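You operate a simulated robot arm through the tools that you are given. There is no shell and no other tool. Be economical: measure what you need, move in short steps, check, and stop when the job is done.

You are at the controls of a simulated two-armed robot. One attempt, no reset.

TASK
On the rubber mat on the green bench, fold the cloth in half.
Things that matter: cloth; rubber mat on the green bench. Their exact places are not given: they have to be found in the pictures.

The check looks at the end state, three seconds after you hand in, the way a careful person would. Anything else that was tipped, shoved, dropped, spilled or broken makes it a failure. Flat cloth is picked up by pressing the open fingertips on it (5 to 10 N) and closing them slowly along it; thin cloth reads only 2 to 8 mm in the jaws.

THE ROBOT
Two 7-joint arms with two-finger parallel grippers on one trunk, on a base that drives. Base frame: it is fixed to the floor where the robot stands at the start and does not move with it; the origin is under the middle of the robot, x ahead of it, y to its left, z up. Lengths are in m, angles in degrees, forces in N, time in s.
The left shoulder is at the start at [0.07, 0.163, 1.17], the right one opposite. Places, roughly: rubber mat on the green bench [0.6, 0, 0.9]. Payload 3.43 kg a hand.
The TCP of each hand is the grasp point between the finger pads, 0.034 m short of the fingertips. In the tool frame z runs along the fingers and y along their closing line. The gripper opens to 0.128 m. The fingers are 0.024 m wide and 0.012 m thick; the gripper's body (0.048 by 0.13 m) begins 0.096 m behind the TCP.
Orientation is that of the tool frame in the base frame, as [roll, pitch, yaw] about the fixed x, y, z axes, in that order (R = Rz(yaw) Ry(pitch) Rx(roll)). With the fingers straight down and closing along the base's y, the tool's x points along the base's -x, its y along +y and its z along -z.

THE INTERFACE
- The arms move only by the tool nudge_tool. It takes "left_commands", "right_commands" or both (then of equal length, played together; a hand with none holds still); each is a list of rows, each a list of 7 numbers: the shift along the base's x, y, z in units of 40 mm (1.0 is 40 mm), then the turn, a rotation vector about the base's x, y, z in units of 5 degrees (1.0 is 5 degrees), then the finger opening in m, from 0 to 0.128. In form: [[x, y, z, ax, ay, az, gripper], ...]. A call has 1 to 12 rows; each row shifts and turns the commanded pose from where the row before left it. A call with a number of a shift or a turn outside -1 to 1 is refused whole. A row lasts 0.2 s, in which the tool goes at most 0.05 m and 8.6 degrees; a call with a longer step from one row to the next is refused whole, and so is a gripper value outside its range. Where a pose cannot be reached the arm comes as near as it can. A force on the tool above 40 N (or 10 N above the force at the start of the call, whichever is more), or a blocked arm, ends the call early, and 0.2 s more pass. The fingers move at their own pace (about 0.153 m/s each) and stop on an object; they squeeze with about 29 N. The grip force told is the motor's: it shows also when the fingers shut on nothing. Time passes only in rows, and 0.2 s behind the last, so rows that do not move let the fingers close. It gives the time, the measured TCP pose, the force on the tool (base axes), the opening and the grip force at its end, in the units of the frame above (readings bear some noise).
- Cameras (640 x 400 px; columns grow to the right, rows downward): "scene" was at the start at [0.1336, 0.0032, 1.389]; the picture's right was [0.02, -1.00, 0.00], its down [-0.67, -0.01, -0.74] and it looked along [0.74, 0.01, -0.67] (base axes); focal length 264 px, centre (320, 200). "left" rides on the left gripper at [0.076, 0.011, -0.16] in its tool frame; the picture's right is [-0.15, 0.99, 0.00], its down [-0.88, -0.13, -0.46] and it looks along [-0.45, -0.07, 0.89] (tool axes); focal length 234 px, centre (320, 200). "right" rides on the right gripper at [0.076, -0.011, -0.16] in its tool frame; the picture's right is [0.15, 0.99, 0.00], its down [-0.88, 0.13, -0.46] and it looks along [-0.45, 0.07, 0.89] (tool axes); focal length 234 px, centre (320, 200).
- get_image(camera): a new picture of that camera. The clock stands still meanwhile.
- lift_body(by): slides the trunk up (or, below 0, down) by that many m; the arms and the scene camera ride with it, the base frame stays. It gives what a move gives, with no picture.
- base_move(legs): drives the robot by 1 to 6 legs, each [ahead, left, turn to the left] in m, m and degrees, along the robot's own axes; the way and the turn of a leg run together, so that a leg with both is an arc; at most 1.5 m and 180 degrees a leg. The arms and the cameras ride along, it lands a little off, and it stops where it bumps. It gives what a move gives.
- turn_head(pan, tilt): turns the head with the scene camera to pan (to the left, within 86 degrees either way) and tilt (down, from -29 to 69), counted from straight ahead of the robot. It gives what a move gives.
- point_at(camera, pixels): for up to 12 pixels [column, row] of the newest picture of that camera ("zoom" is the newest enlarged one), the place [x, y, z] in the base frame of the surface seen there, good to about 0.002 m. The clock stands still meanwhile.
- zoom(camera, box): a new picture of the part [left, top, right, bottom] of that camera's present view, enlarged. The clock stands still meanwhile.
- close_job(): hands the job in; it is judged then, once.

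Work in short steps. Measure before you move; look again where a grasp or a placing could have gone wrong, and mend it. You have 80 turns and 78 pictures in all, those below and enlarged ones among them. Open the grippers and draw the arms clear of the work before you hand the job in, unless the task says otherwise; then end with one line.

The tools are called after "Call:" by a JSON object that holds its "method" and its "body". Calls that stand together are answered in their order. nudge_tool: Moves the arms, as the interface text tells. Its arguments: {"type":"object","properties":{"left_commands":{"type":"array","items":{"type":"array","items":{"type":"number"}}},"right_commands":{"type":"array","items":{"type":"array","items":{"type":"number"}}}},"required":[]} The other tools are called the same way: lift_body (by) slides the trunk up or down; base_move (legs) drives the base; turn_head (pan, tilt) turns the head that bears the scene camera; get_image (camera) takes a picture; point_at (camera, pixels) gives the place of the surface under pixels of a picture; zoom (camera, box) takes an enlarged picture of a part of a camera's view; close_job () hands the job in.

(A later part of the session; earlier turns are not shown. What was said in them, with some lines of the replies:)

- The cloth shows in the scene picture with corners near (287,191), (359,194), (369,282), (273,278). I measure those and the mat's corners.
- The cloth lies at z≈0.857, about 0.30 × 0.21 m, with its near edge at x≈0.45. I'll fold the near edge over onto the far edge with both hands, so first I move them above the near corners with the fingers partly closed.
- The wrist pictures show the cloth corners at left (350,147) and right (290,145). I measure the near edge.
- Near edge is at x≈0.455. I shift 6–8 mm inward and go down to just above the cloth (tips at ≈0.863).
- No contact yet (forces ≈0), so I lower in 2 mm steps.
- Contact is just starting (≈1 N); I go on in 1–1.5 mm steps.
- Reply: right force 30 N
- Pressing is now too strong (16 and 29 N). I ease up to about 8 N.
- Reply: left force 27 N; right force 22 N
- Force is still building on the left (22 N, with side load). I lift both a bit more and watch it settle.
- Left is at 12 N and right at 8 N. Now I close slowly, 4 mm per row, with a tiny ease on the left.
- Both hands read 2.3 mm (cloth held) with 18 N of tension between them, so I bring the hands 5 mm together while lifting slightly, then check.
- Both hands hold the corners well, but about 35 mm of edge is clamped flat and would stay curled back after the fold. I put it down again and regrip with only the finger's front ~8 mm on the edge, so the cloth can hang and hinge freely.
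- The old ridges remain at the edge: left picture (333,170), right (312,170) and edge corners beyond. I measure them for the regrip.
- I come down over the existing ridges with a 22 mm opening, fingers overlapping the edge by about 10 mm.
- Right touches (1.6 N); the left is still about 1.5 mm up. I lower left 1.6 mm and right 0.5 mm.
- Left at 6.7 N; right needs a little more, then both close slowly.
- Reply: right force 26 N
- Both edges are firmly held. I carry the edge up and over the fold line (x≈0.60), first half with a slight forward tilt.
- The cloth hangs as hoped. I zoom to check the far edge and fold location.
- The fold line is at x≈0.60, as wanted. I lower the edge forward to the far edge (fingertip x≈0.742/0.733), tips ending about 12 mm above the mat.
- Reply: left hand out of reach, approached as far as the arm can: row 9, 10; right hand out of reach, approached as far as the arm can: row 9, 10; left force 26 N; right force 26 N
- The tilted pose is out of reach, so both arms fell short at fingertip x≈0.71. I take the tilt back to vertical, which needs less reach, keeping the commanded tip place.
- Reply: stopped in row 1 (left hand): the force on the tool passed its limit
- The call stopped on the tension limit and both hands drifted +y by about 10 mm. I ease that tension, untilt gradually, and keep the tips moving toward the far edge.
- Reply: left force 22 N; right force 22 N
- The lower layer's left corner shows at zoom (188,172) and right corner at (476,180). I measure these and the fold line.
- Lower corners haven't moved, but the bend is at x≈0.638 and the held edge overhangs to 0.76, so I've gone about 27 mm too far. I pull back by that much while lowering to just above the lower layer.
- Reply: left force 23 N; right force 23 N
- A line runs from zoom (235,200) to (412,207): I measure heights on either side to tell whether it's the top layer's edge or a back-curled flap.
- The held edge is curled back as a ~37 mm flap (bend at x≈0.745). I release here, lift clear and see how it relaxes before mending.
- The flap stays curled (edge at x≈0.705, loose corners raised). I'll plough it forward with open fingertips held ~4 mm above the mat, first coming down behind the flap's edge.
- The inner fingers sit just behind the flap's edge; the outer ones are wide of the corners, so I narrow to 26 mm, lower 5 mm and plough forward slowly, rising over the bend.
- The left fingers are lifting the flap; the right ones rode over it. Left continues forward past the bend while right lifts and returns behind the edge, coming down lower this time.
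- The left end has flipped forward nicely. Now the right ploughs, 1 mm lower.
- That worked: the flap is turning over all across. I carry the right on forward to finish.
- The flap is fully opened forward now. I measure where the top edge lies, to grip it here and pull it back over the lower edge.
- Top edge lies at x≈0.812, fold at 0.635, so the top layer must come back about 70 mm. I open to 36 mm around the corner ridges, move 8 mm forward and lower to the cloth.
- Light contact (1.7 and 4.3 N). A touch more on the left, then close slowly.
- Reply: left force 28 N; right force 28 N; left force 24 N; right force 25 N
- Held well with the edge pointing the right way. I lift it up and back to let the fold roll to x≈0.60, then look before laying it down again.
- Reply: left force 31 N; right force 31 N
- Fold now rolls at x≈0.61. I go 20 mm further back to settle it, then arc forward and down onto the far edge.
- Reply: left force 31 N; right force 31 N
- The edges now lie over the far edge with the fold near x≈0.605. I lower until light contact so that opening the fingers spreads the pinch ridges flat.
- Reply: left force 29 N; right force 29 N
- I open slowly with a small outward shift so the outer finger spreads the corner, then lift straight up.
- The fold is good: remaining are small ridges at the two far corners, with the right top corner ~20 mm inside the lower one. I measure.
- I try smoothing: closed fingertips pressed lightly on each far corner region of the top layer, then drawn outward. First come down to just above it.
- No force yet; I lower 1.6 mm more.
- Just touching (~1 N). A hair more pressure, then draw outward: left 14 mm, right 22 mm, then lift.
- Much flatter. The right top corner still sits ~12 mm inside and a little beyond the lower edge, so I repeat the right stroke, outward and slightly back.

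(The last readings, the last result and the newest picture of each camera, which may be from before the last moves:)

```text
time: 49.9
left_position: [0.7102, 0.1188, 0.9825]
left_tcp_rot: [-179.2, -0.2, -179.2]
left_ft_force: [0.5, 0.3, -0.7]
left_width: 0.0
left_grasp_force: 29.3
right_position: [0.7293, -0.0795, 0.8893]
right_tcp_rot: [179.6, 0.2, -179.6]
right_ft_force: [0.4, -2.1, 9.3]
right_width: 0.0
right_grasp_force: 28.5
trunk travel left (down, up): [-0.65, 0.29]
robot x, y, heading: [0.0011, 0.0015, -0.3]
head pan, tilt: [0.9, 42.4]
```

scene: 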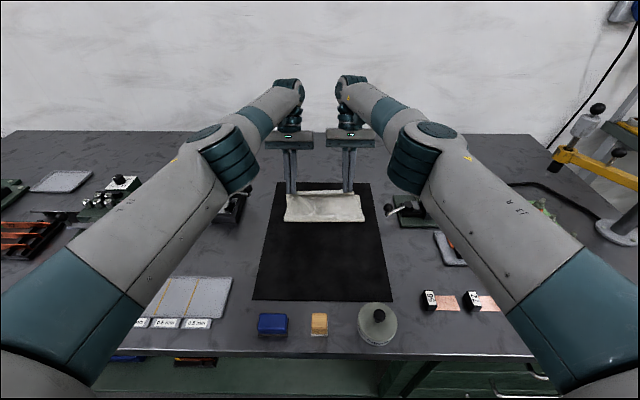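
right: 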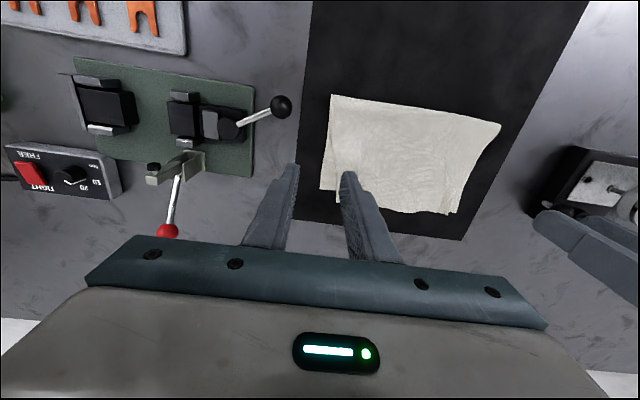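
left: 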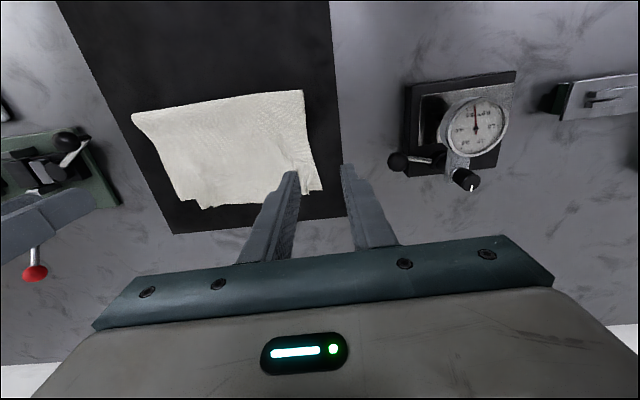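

Contact at 9 N; I ease slightly and draw outward 16 mm and back 8 mm, then lift.

Call:
{"method": "nudge_tool", "body": {"right_commands": [[0, 0, 0.03, 0, 0, 0, 0], [-0.04, -0.08, 0, 0, 0, 0, 0], [-0.04, -0.08, 0, 0, 0, 0, 0], [-0.04, -0.08, 0, 0, 0, 0, 0], [-0.04, -0.08, 0, 0, 0, 0, 0], [-0.04, -0.08, 0, 0, 0, 0, 0], [0, 0, 0.5, 0, 0, 0, 0], [0, 0, 0.9, 0, 0, 0, 0], [-0.5, -0.3, 0.9, 0, 0, 0, 0]]}}

Call:
{"method": "zoom", "body": {"camera": "scene", "box": [240, 150, 400, 250]}}

Call:
{"method": "point_at", "body": {"camera": "zoom", "pixels": [[188, 168], [320, 165], [440, 165], [478, 190], [320, 295], [175, 296], [497, 296]]}}

```text
time: 51.9
left_position: [0.7089, 0.1165, 0.9828]
left_tcp_rot: [-179.3, -0.2, -179.1]
left_ft_force: [-0.6, -0.5, -0.2]
left_width: 0.0
left_grasp_force: 28.9
right_position: [0.6999, -0.1033, 0.9807]
right_tcp_rot: [179.7, 0.2, -179.6]
right_ft_force: [0.3, -0.2, -0.2]
right_width: 0.0001
right_grasp_force: 29.1
trunk travel left (down, up): [-0.65, 0.29]
robot x, y, heading: [0.0014, 0.0001, -0.0]
head pan, tilt: [0.9, 42.4]
```

```text
4.00 times, centred on (320, 200) of scene
```

zoom: 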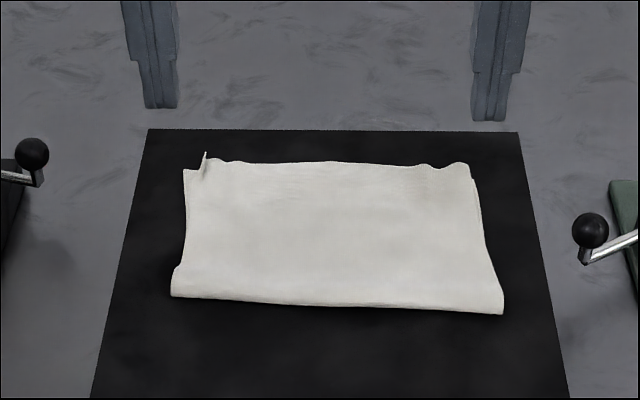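

```text
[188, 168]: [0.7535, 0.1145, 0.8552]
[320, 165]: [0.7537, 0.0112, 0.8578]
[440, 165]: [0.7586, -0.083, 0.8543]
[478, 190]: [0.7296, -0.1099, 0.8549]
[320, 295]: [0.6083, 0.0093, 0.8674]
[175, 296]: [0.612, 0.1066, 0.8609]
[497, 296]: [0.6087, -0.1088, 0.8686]
```

Right is now aligned. The left has a small upright corner tip at zoom (205,155), ~15 mm inside; one more left stroke outward.

Call:
{"method": "nudge_tool", "body": {"left_commands": [[0.3, -0.46, -0.5, 0, 0, 0, 0], [0.3, -0.46, -0.5, 0, 0, 0, 0], [0, 0, -0.7, 0, 0, 0, 0], [0, 0, -0.5, 0, 0, 0, 0], [0, 0, -0.1, 0, 0, 0, 0], [0, 0, 0, 0, 0, 0, 0]]}}

```text
time: 53.3
left_position: [0.7336, 0.081, 0.8897]
left_tcp_rot: [-179.3, -0.3, -179.2]
left_ft_force: [0.4, -0.7, 1.7]
left_width: 0.0003
left_grasp_force: 28.4
right_position: [0.7005, -0.1032, 0.9811]
right_tcp_rot: [179.7, 0.0, -179.7]
right_ft_force: [-0.6, 0.4, -0.4]
right_width: 0.0
right_grasp_force: 29.2
trunk travel left (down, up): [-0.65, 0.29]
robot x, y, heading: [-0.0001, 0.0041, 0.1]
head pan, tilt: [0.9, 42.4]
```

Light contact (1.7 N); stroke outward 16 mm and lift.

Call:
{"method": "nudge_tool", "body": {"left_commands": [[0, 0, -0.015, 0, 0, 0, 0], [0, 0.08, 0, 0, 0, 0, 0], [0, 0.08, 0, 0, 0, 0, 0], [0, 0.08, 0, 0, 0, 0, 0], [0, 0.08, 0, 0, 0, 0, 0], [0, 0.08, 0, 0, 0, 0, 0], [0, 0, 0.5, 0, 0, 0, 0], [0, 0, 0.9, 0, 0, 0, 0], [-0.5, 0.3, 0.9, 0, 0, 0, 0]]}}

Call:
{"method": "zoom", "body": {"camera": "scene", "box": [240, 150, 400, 250]}}

Call:
{"method": "get_image", "body": {"camera": "left"}}

```text
time: 55.3
left_position: [0.7158, 0.1126, 0.9787]
left_tcp_rot: [-179.2, -0.3, -179.1]
left_ft_force: [-1.0, 0.2, -0.5]
left_width: 0.0
left_grasp_force: 28.9
right_position: [0.6998, -0.1019, 0.9819]
right_tcp_rot: [179.7, 0.1, -179.6]
right_ft_force: [-0.1, 0.2, -1.1]
right_width: 0.0
right_grasp_force: 29.0
trunk travel left (down, up): [-0.65, 0.29]
robot x, y, heading: [0.0038, 0.0017, 0.0]
head pan, tilt: [0.9, 42.4]
```

```text
4.00 times, centred on (320, 200) of scene
```

zoom: 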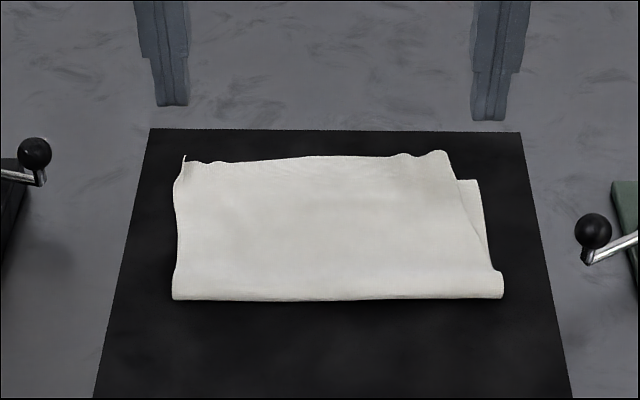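

```text
17 pictures are left
```

left: 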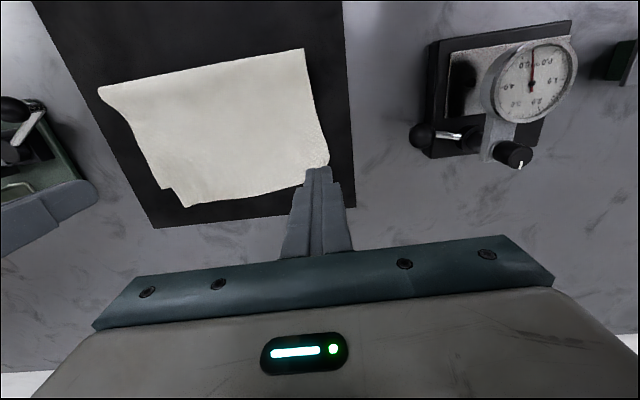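

The top layer shifts as a whole, so I press both sides at once: left holds, right strokes outward. First lower both to touch.

Call:
{"method": "nudge_tool", "body": {"left_commands": [[0.2, -0.25, -0.5, 0, 0, 0, 0], [0.2, -0.25, -0.5, 0, 0, 0, 0], [0, 0, -0.7, 0, 0, 0, 0], [0, 0, -0.42, 0, 0, 0, 0], [0, 0, -0.1, 0, 0, 0, 0], [0, 0, 0, 0, 0, 0, 0]], "right_commands": [[0.33, 0.35, -0.5, 0, 0, 0, 0], [0.33, 0.35, -0.5, 0, 0, 0, 0], [0, 0, -0.7, 0, 0, 0, 0], [0, 0, -0.5, 0, 0, 0, 0], [0, 0, -0.08, 0, 0, 0, 0], [0, 0, 0, 0, 0, 0, 0]]}}

```text
time: 56.7
left_position: [0.7305, 0.0925, 0.8913]
left_tcp_rot: [-179.2, -0.3, -179.1]
left_ft_force: [0.2, -0.1, 0.0]
left_width: 0.0
left_grasp_force: 28.6
right_position: [0.7287, -0.0778, 0.8888]
right_tcp_rot: [179.7, 0.1, -179.5]
right_ft_force: [0.6, -0.1, 1.4]
right_width: 0.0002
right_grasp_force: 29.4
trunk travel left (down, up): [-0.65, 0.29]
robot x, y, heading: [0.003, 0.0003, 0.1]
head pan, tilt: [0.9, 42.4]
```

Right just touches; left needs ~2 mm more. I press left, then stroke right outward 14 mm and back 5 mm.

Call:
{"method": "nudge_tool", "body": {"left_commands": [[0, 0, -0.055, 0, 0, 0, 0], [0, 0, -0.02, 0, 0, 0, 0], [0, 0, 0, 0, 0, 0, 0], [0, 0, 0, 0, 0, 0, 0], [0, 0, 0, 0, 0, 0, 0], [0, 0, 0, 0, 0, 0, 0], [0, 0, 0, 0, 0, 0, 0], [0, 0, 0.5, 0, 0, 0, 0], [0, 0, 0.9, 0, 0, 0, 0], [-0.5, 0.3, 0.9, 0, 0, 0, 0]], "right_commands": [[0, 0, 0, 0, 0, 0, 0], [0, 0, -0.01, 0, 0, 0, 0], [-0.03, -0.09, 0, 0, 0, 0, 0], [-0.03, -0.09, 0, 0, 0, 0, 0], [-0.03, -0.09, 0, 0, 0, 0, 0], [-0.03, -0.09, 0, 0, 0, 0, 0], [0, 0, 0, 0, 0, 0, 0], [0, 0, 0.5, 0, 0, 0, 0], [0, 0, 0.9, 0, 0, 0, 0], [-0.5, -0.3, 0.9, 0, 0, 0, 0]]}}

Call:
{"method": "zoom", "body": {"camera": "scene", "box": [240, 150, 400, 250]}}

```text
time: 58.9
left_position: [0.7093, 0.1038, 0.9827]
left_tcp_rot: [-179.1, -0.3, -179.1]
left_ft_force: [-0.9, 0.1, -0.2]
left_width: 0.0001
left_grasp_force: 29.1
right_position: [0.7015, -0.104, 0.9826]
right_tcp_rot: [179.7, 0.2, -179.5]
right_ft_force: [-0.1, -0.4, 0.4]
right_width: 0.0
right_grasp_force: 28.5
trunk travel left (down, up): [-0.65, 0.29]
robot x, y, heading: [-0.0024, -0.0037, -0.2]
head pan, tilt: [0.9, 42.4]
```

```text
4.00 times, centred on (320, 200) of scene
```

zoom: 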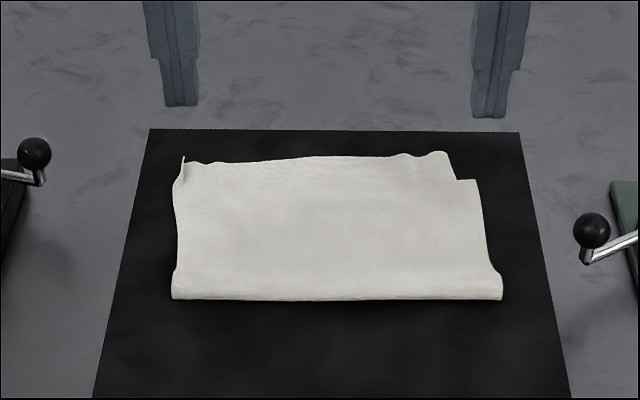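

The cloth is folded in half, with edges within about 1–2 cm and flat. I open the grippers, draw the arms up and out to about their starting places, and take a last look.

Call:
{"method": "nudge_tool", "body": {"left_commands": [[0, 0, 0.9, 0, 0, 0, 0.04], [0, 0, 0.9, 0, 0, 0, 0.06], [0, 0, 0.9, 0, 0, 0, 0.1], [-0.3, 0.95, 0, 0, 0, 0, 0.128], [-0.3, 0.95, 0, 0, 0, 0, 0.128], [-0.3, 0.95, 0, 0, 0, 0, 0.128], [-0.3, 0.95, 0, 0, 0, 0, 0.128], [-0.3, 0.95, 0, 0, 0, 0, 0.128], [-0.3, 0.95, 0, 0, 0, 0, 0.128]], "right_commands": [[0, 0, 0.9, 0, 0, 0, 0.04], [0, 0, 0.9, 0, 0, 0, 0.06], [0, 0, 0.9, 0, 0, 0, 0.1], [-0.1, -0.75, 0, 0, 0, 0, 0.128], [-0.1, -0.75, 0, 0, 0, 0, 0.128], [-0.1, -0.75, 0, 0, 0, 0, 0.128], [-0.1, -0.75, 0, 0, 0, 0, 0.128], [-0.1, -0.75, 0, 0, 0, 0, 0.128], [-0.1, -0.75, 0, 0, 0, 0, 0.128]]}}

Call:
{"method": "get_image", "body": {"camera": "scene"}}

Call:
{"method": "zoom", "body": {"camera": "scene", "box": [240, 150, 400, 250]}}

Call:
{"method": "point_at", "body": {"camera": "zoom", "pixels": [[184, 165], [320, 162], [445, 158], [476, 186], [320, 294], [176, 294], [497, 294], [320, 280], [320, 250]]}}

```text
time: 60.9
left_position: [0.6363, 0.3335, 1.0892]
left_tcp_rot: [-179.2, -0.4, -179.1]
left_ft_force: [0.1, 0.4, 0.7]
left_width: 0.1281
left_grasp_force: 0.0
right_position: [0.6776, -0.2841, 1.0894]
right_tcp_rot: [179.6, 0.1, -179.4]
right_ft_force: [-0.7, 0.1, 0.2]
right_width: 0.1277
right_grasp_force: 0.0
trunk travel left (down, up): [-0.65, 0.29]
robot x, y, heading: [-0.0005, 0.0022, 0.0]
head pan, tilt: [0.9, 42.4]
```

```text
15 pictures are left
```

scene: 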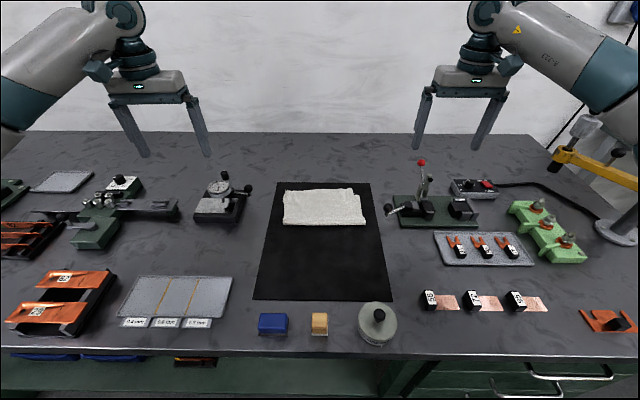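

```text
4.00 times, centred on (320, 200) of scene
```

zoom: 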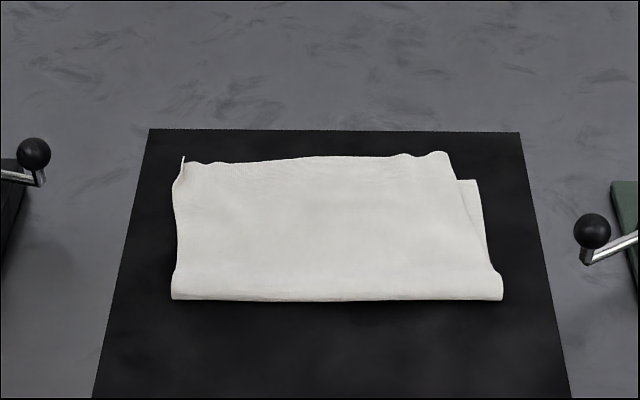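

```text
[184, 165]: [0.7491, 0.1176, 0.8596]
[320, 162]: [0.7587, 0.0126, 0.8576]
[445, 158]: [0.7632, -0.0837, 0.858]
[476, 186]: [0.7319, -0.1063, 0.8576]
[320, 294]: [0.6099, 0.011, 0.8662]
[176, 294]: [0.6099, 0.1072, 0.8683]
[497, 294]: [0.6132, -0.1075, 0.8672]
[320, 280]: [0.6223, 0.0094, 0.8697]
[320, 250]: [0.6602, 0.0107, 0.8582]
```

The right top corner (0.763,−0.085) is still ~3 cm from the lower one (0.736,−0.106). I make one more firm right stroke, out and back; first return above it with closed fingers.

Call:
{"method": "nudge_tool", "body": {"right_commands": [[0.24, 0.87, 0, 0, 0, 0, 0], [0.24, 0.87, 0, 0, 0, 0, 0], [0.24, 0.87, 0, 0, 0, 0, 0], [0.24, 0.87, 0, 0, 0, 0, 0], [0.24, 0.87, 0, 0, 0, 0, 0], [0.24, 0.87, 0, 0, 0, 0, 0], [0, 0, -0.9, 0, 0, 0, 0], [0, 0, -0.9, 0, 0, 0, 0], [0, 0, -0.9, 0, 0, 0, 0], [0, 0, -0.9, 0, 0, 0, 0], [0, 0, -0.9, 0, 0, 0, 0], [0, 0, -0.4, 0, 0, 0, 0]]}}

Call:
{"method": "nudge_tool", "body": {"right_commands": [[0, 0, -0.09, 0, 0, 0, 0], [0, 0, 0, 0, 0, 0, 0]]}}

```text
time: 63.5
left_position: [0.6381, 0.3302, 1.0896]
left_tcp_rot: [-179.2, -0.3, -179.2]
left_ft_force: [0.0, 0.6, -0.2]
left_width: 0.1282
left_grasp_force: 0.1
right_position: [0.7358, -0.0767, 0.8937]
right_tcp_rot: [179.6, 0.1, -179.6]
right_ft_force: [0.0, -0.1, 0.8]
right_width: 0.0002
right_grasp_force: 28.9
trunk travel left (down, up): [-0.65, 0.29]
robot x, y, heading: [-0.0032, -0.0018, -0.1]
head pan, tilt: [0.9, 42.4]
```

```text
time: 64.1
left_position: [0.6377, 0.3321, 1.0887]
left_tcp_rot: [-179.2, -0.2, -179.1]
left_ft_force: [0.1, -0.4, -0.7]
left_width: 0.1282
left_grasp_force: 0.1
right_position: [0.7365, -0.0768, 0.8892]
right_tcp_rot: [179.6, 0.1, -179.6]
right_ft_force: [0.8, -0.2, 0.6]
right_width: 0.0
right_grasp_force: 29.3
trunk travel left (down, up): [-0.65, 0.29]
robot x, y, heading: [0.0009, -0.0015, -0.2]
head pan, tilt: [0.9, 42.4]
```

Almost touching; I press ~1.2 mm further, draw back 18 mm and outward 13 mm, then lift.

Call:
{"method": "nudge_tool", "body": {"right_commands": [[0, 0, -0.03, 0, 0, 0, 0], [-0.075, -0.055, 0, 0, 0, 0, 0], [-0.075, -0.055, 0, 0, 0, 0, 0], [-0.075, -0.055, 0, 0, 0, 0, 0], [-0.075, -0.055, 0, 0, 0, 0, 0], [-0.075, -0.055, 0, 0, 0, 0, 0], [-0.075, -0.055, 0, 0, 0, 0, 0], [0, 0, 0.5, 0, 0, 0, 0], [0, 0, 0.9, 0, 0, 0, 0], [0, 0, 0.9, 0, 0, 0, 0], [0, 0, 0.9, 0, 0, 0, 0]]}}

Call:
{"method": "zoom", "body": {"camera": "scene", "box": [240, 150, 400, 250]}}

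```text
time: 66.5
left_position: [0.6374, 0.3308, 1.089]
left_tcp_rot: [-179.2, -0.3, -179.2]
left_ft_force: [0.0, -0.2, -0.6]
left_width: 0.128
left_grasp_force: 0.1
right_position: [0.7172, -0.0846, 1.0174]
right_tcp_rot: [179.6, 0.1, -179.5]
right_ft_force: [-1.1, 0.2, 0.4]
right_width: 0.0001
right_grasp_force: 29.1
trunk travel left (down, up): [-0.65, 0.29]
robot x, y, heading: [0.0012, -0.0022, 0.0]
head pan, tilt: [0.9, 42.4]
```

```text
4.00 times, centred on (320, 200) of scene
```

zoom: 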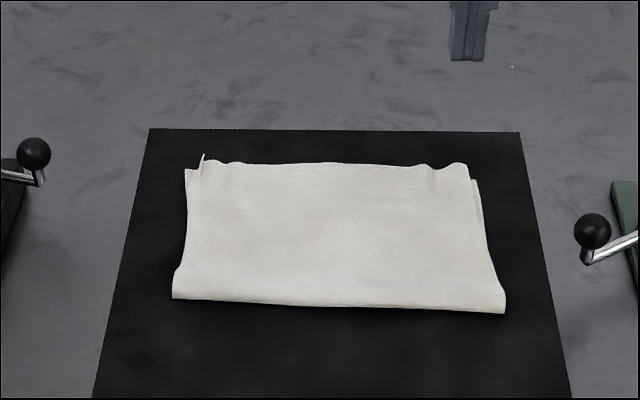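

All corners now lie within about 15 mm of their partners and the cloth is flat. I draw the right arm clear, open it, and check once more.

Call:
{"method": "nudge_tool", "body": {"right_commands": [[0, 0, 0.9, 0, 0, 0, 0], [0, 0, 0.9, 0, 0, 0, 0.05], [-0.15, -0.83, 0, 0, 0, 0, 0.128], [-0.15, -0.83, 0, 0, 0, 0, 0.128], [-0.15, -0.83, 0, 0, 0, 0, 0.128], [-0.15, -0.83, 0, 0, 0, 0, 0.128], [-0.15, -0.83, 0, 0, 0, 0, 0.128], [-0.15, -0.83, 0, 0, 0, 0, 0.128]]}}

Call:
{"method": "get_image", "body": {"camera": "scene"}}

```text
time: 68.3
left_position: [0.6381, 0.3298, 1.0899]
left_tcp_rot: [-179.3, -0.3, -179.1]
left_ft_force: [-0.2, 0.1, -0.2]
left_width: 0.128
left_grasp_force: 0.0
right_position: [0.6837, -0.288, 1.0898]
right_tcp_rot: [179.5, 0.1, -179.6]
right_ft_force: [0.8, 0.0, -1.2]
right_width: 0.128
right_grasp_force: 0.1
trunk travel left (down, up): [-0.65, 0.29]
robot x, y, heading: [-0.0006, -0.0016, 0.0]
head pan, tilt: [0.9, 42.4]
```

```text
12 pictures are left
```

scene: 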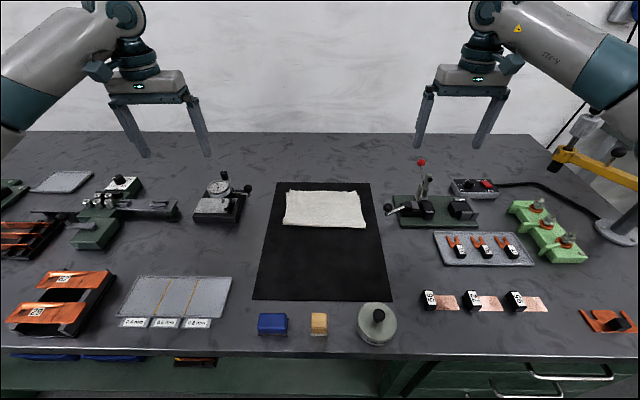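

The cloth lies folded on the mat, nothing else has moved, and both arms are clear with open grippers, so I hand in.

Call:
{"method": "close_job", "body": {}}

```text
The job is handed in.
```

The cloth is folded in half on the rubber mat, its corners within about 15 mm of each other; nothing else on the bench looks moved, and both grippers are open and clear.
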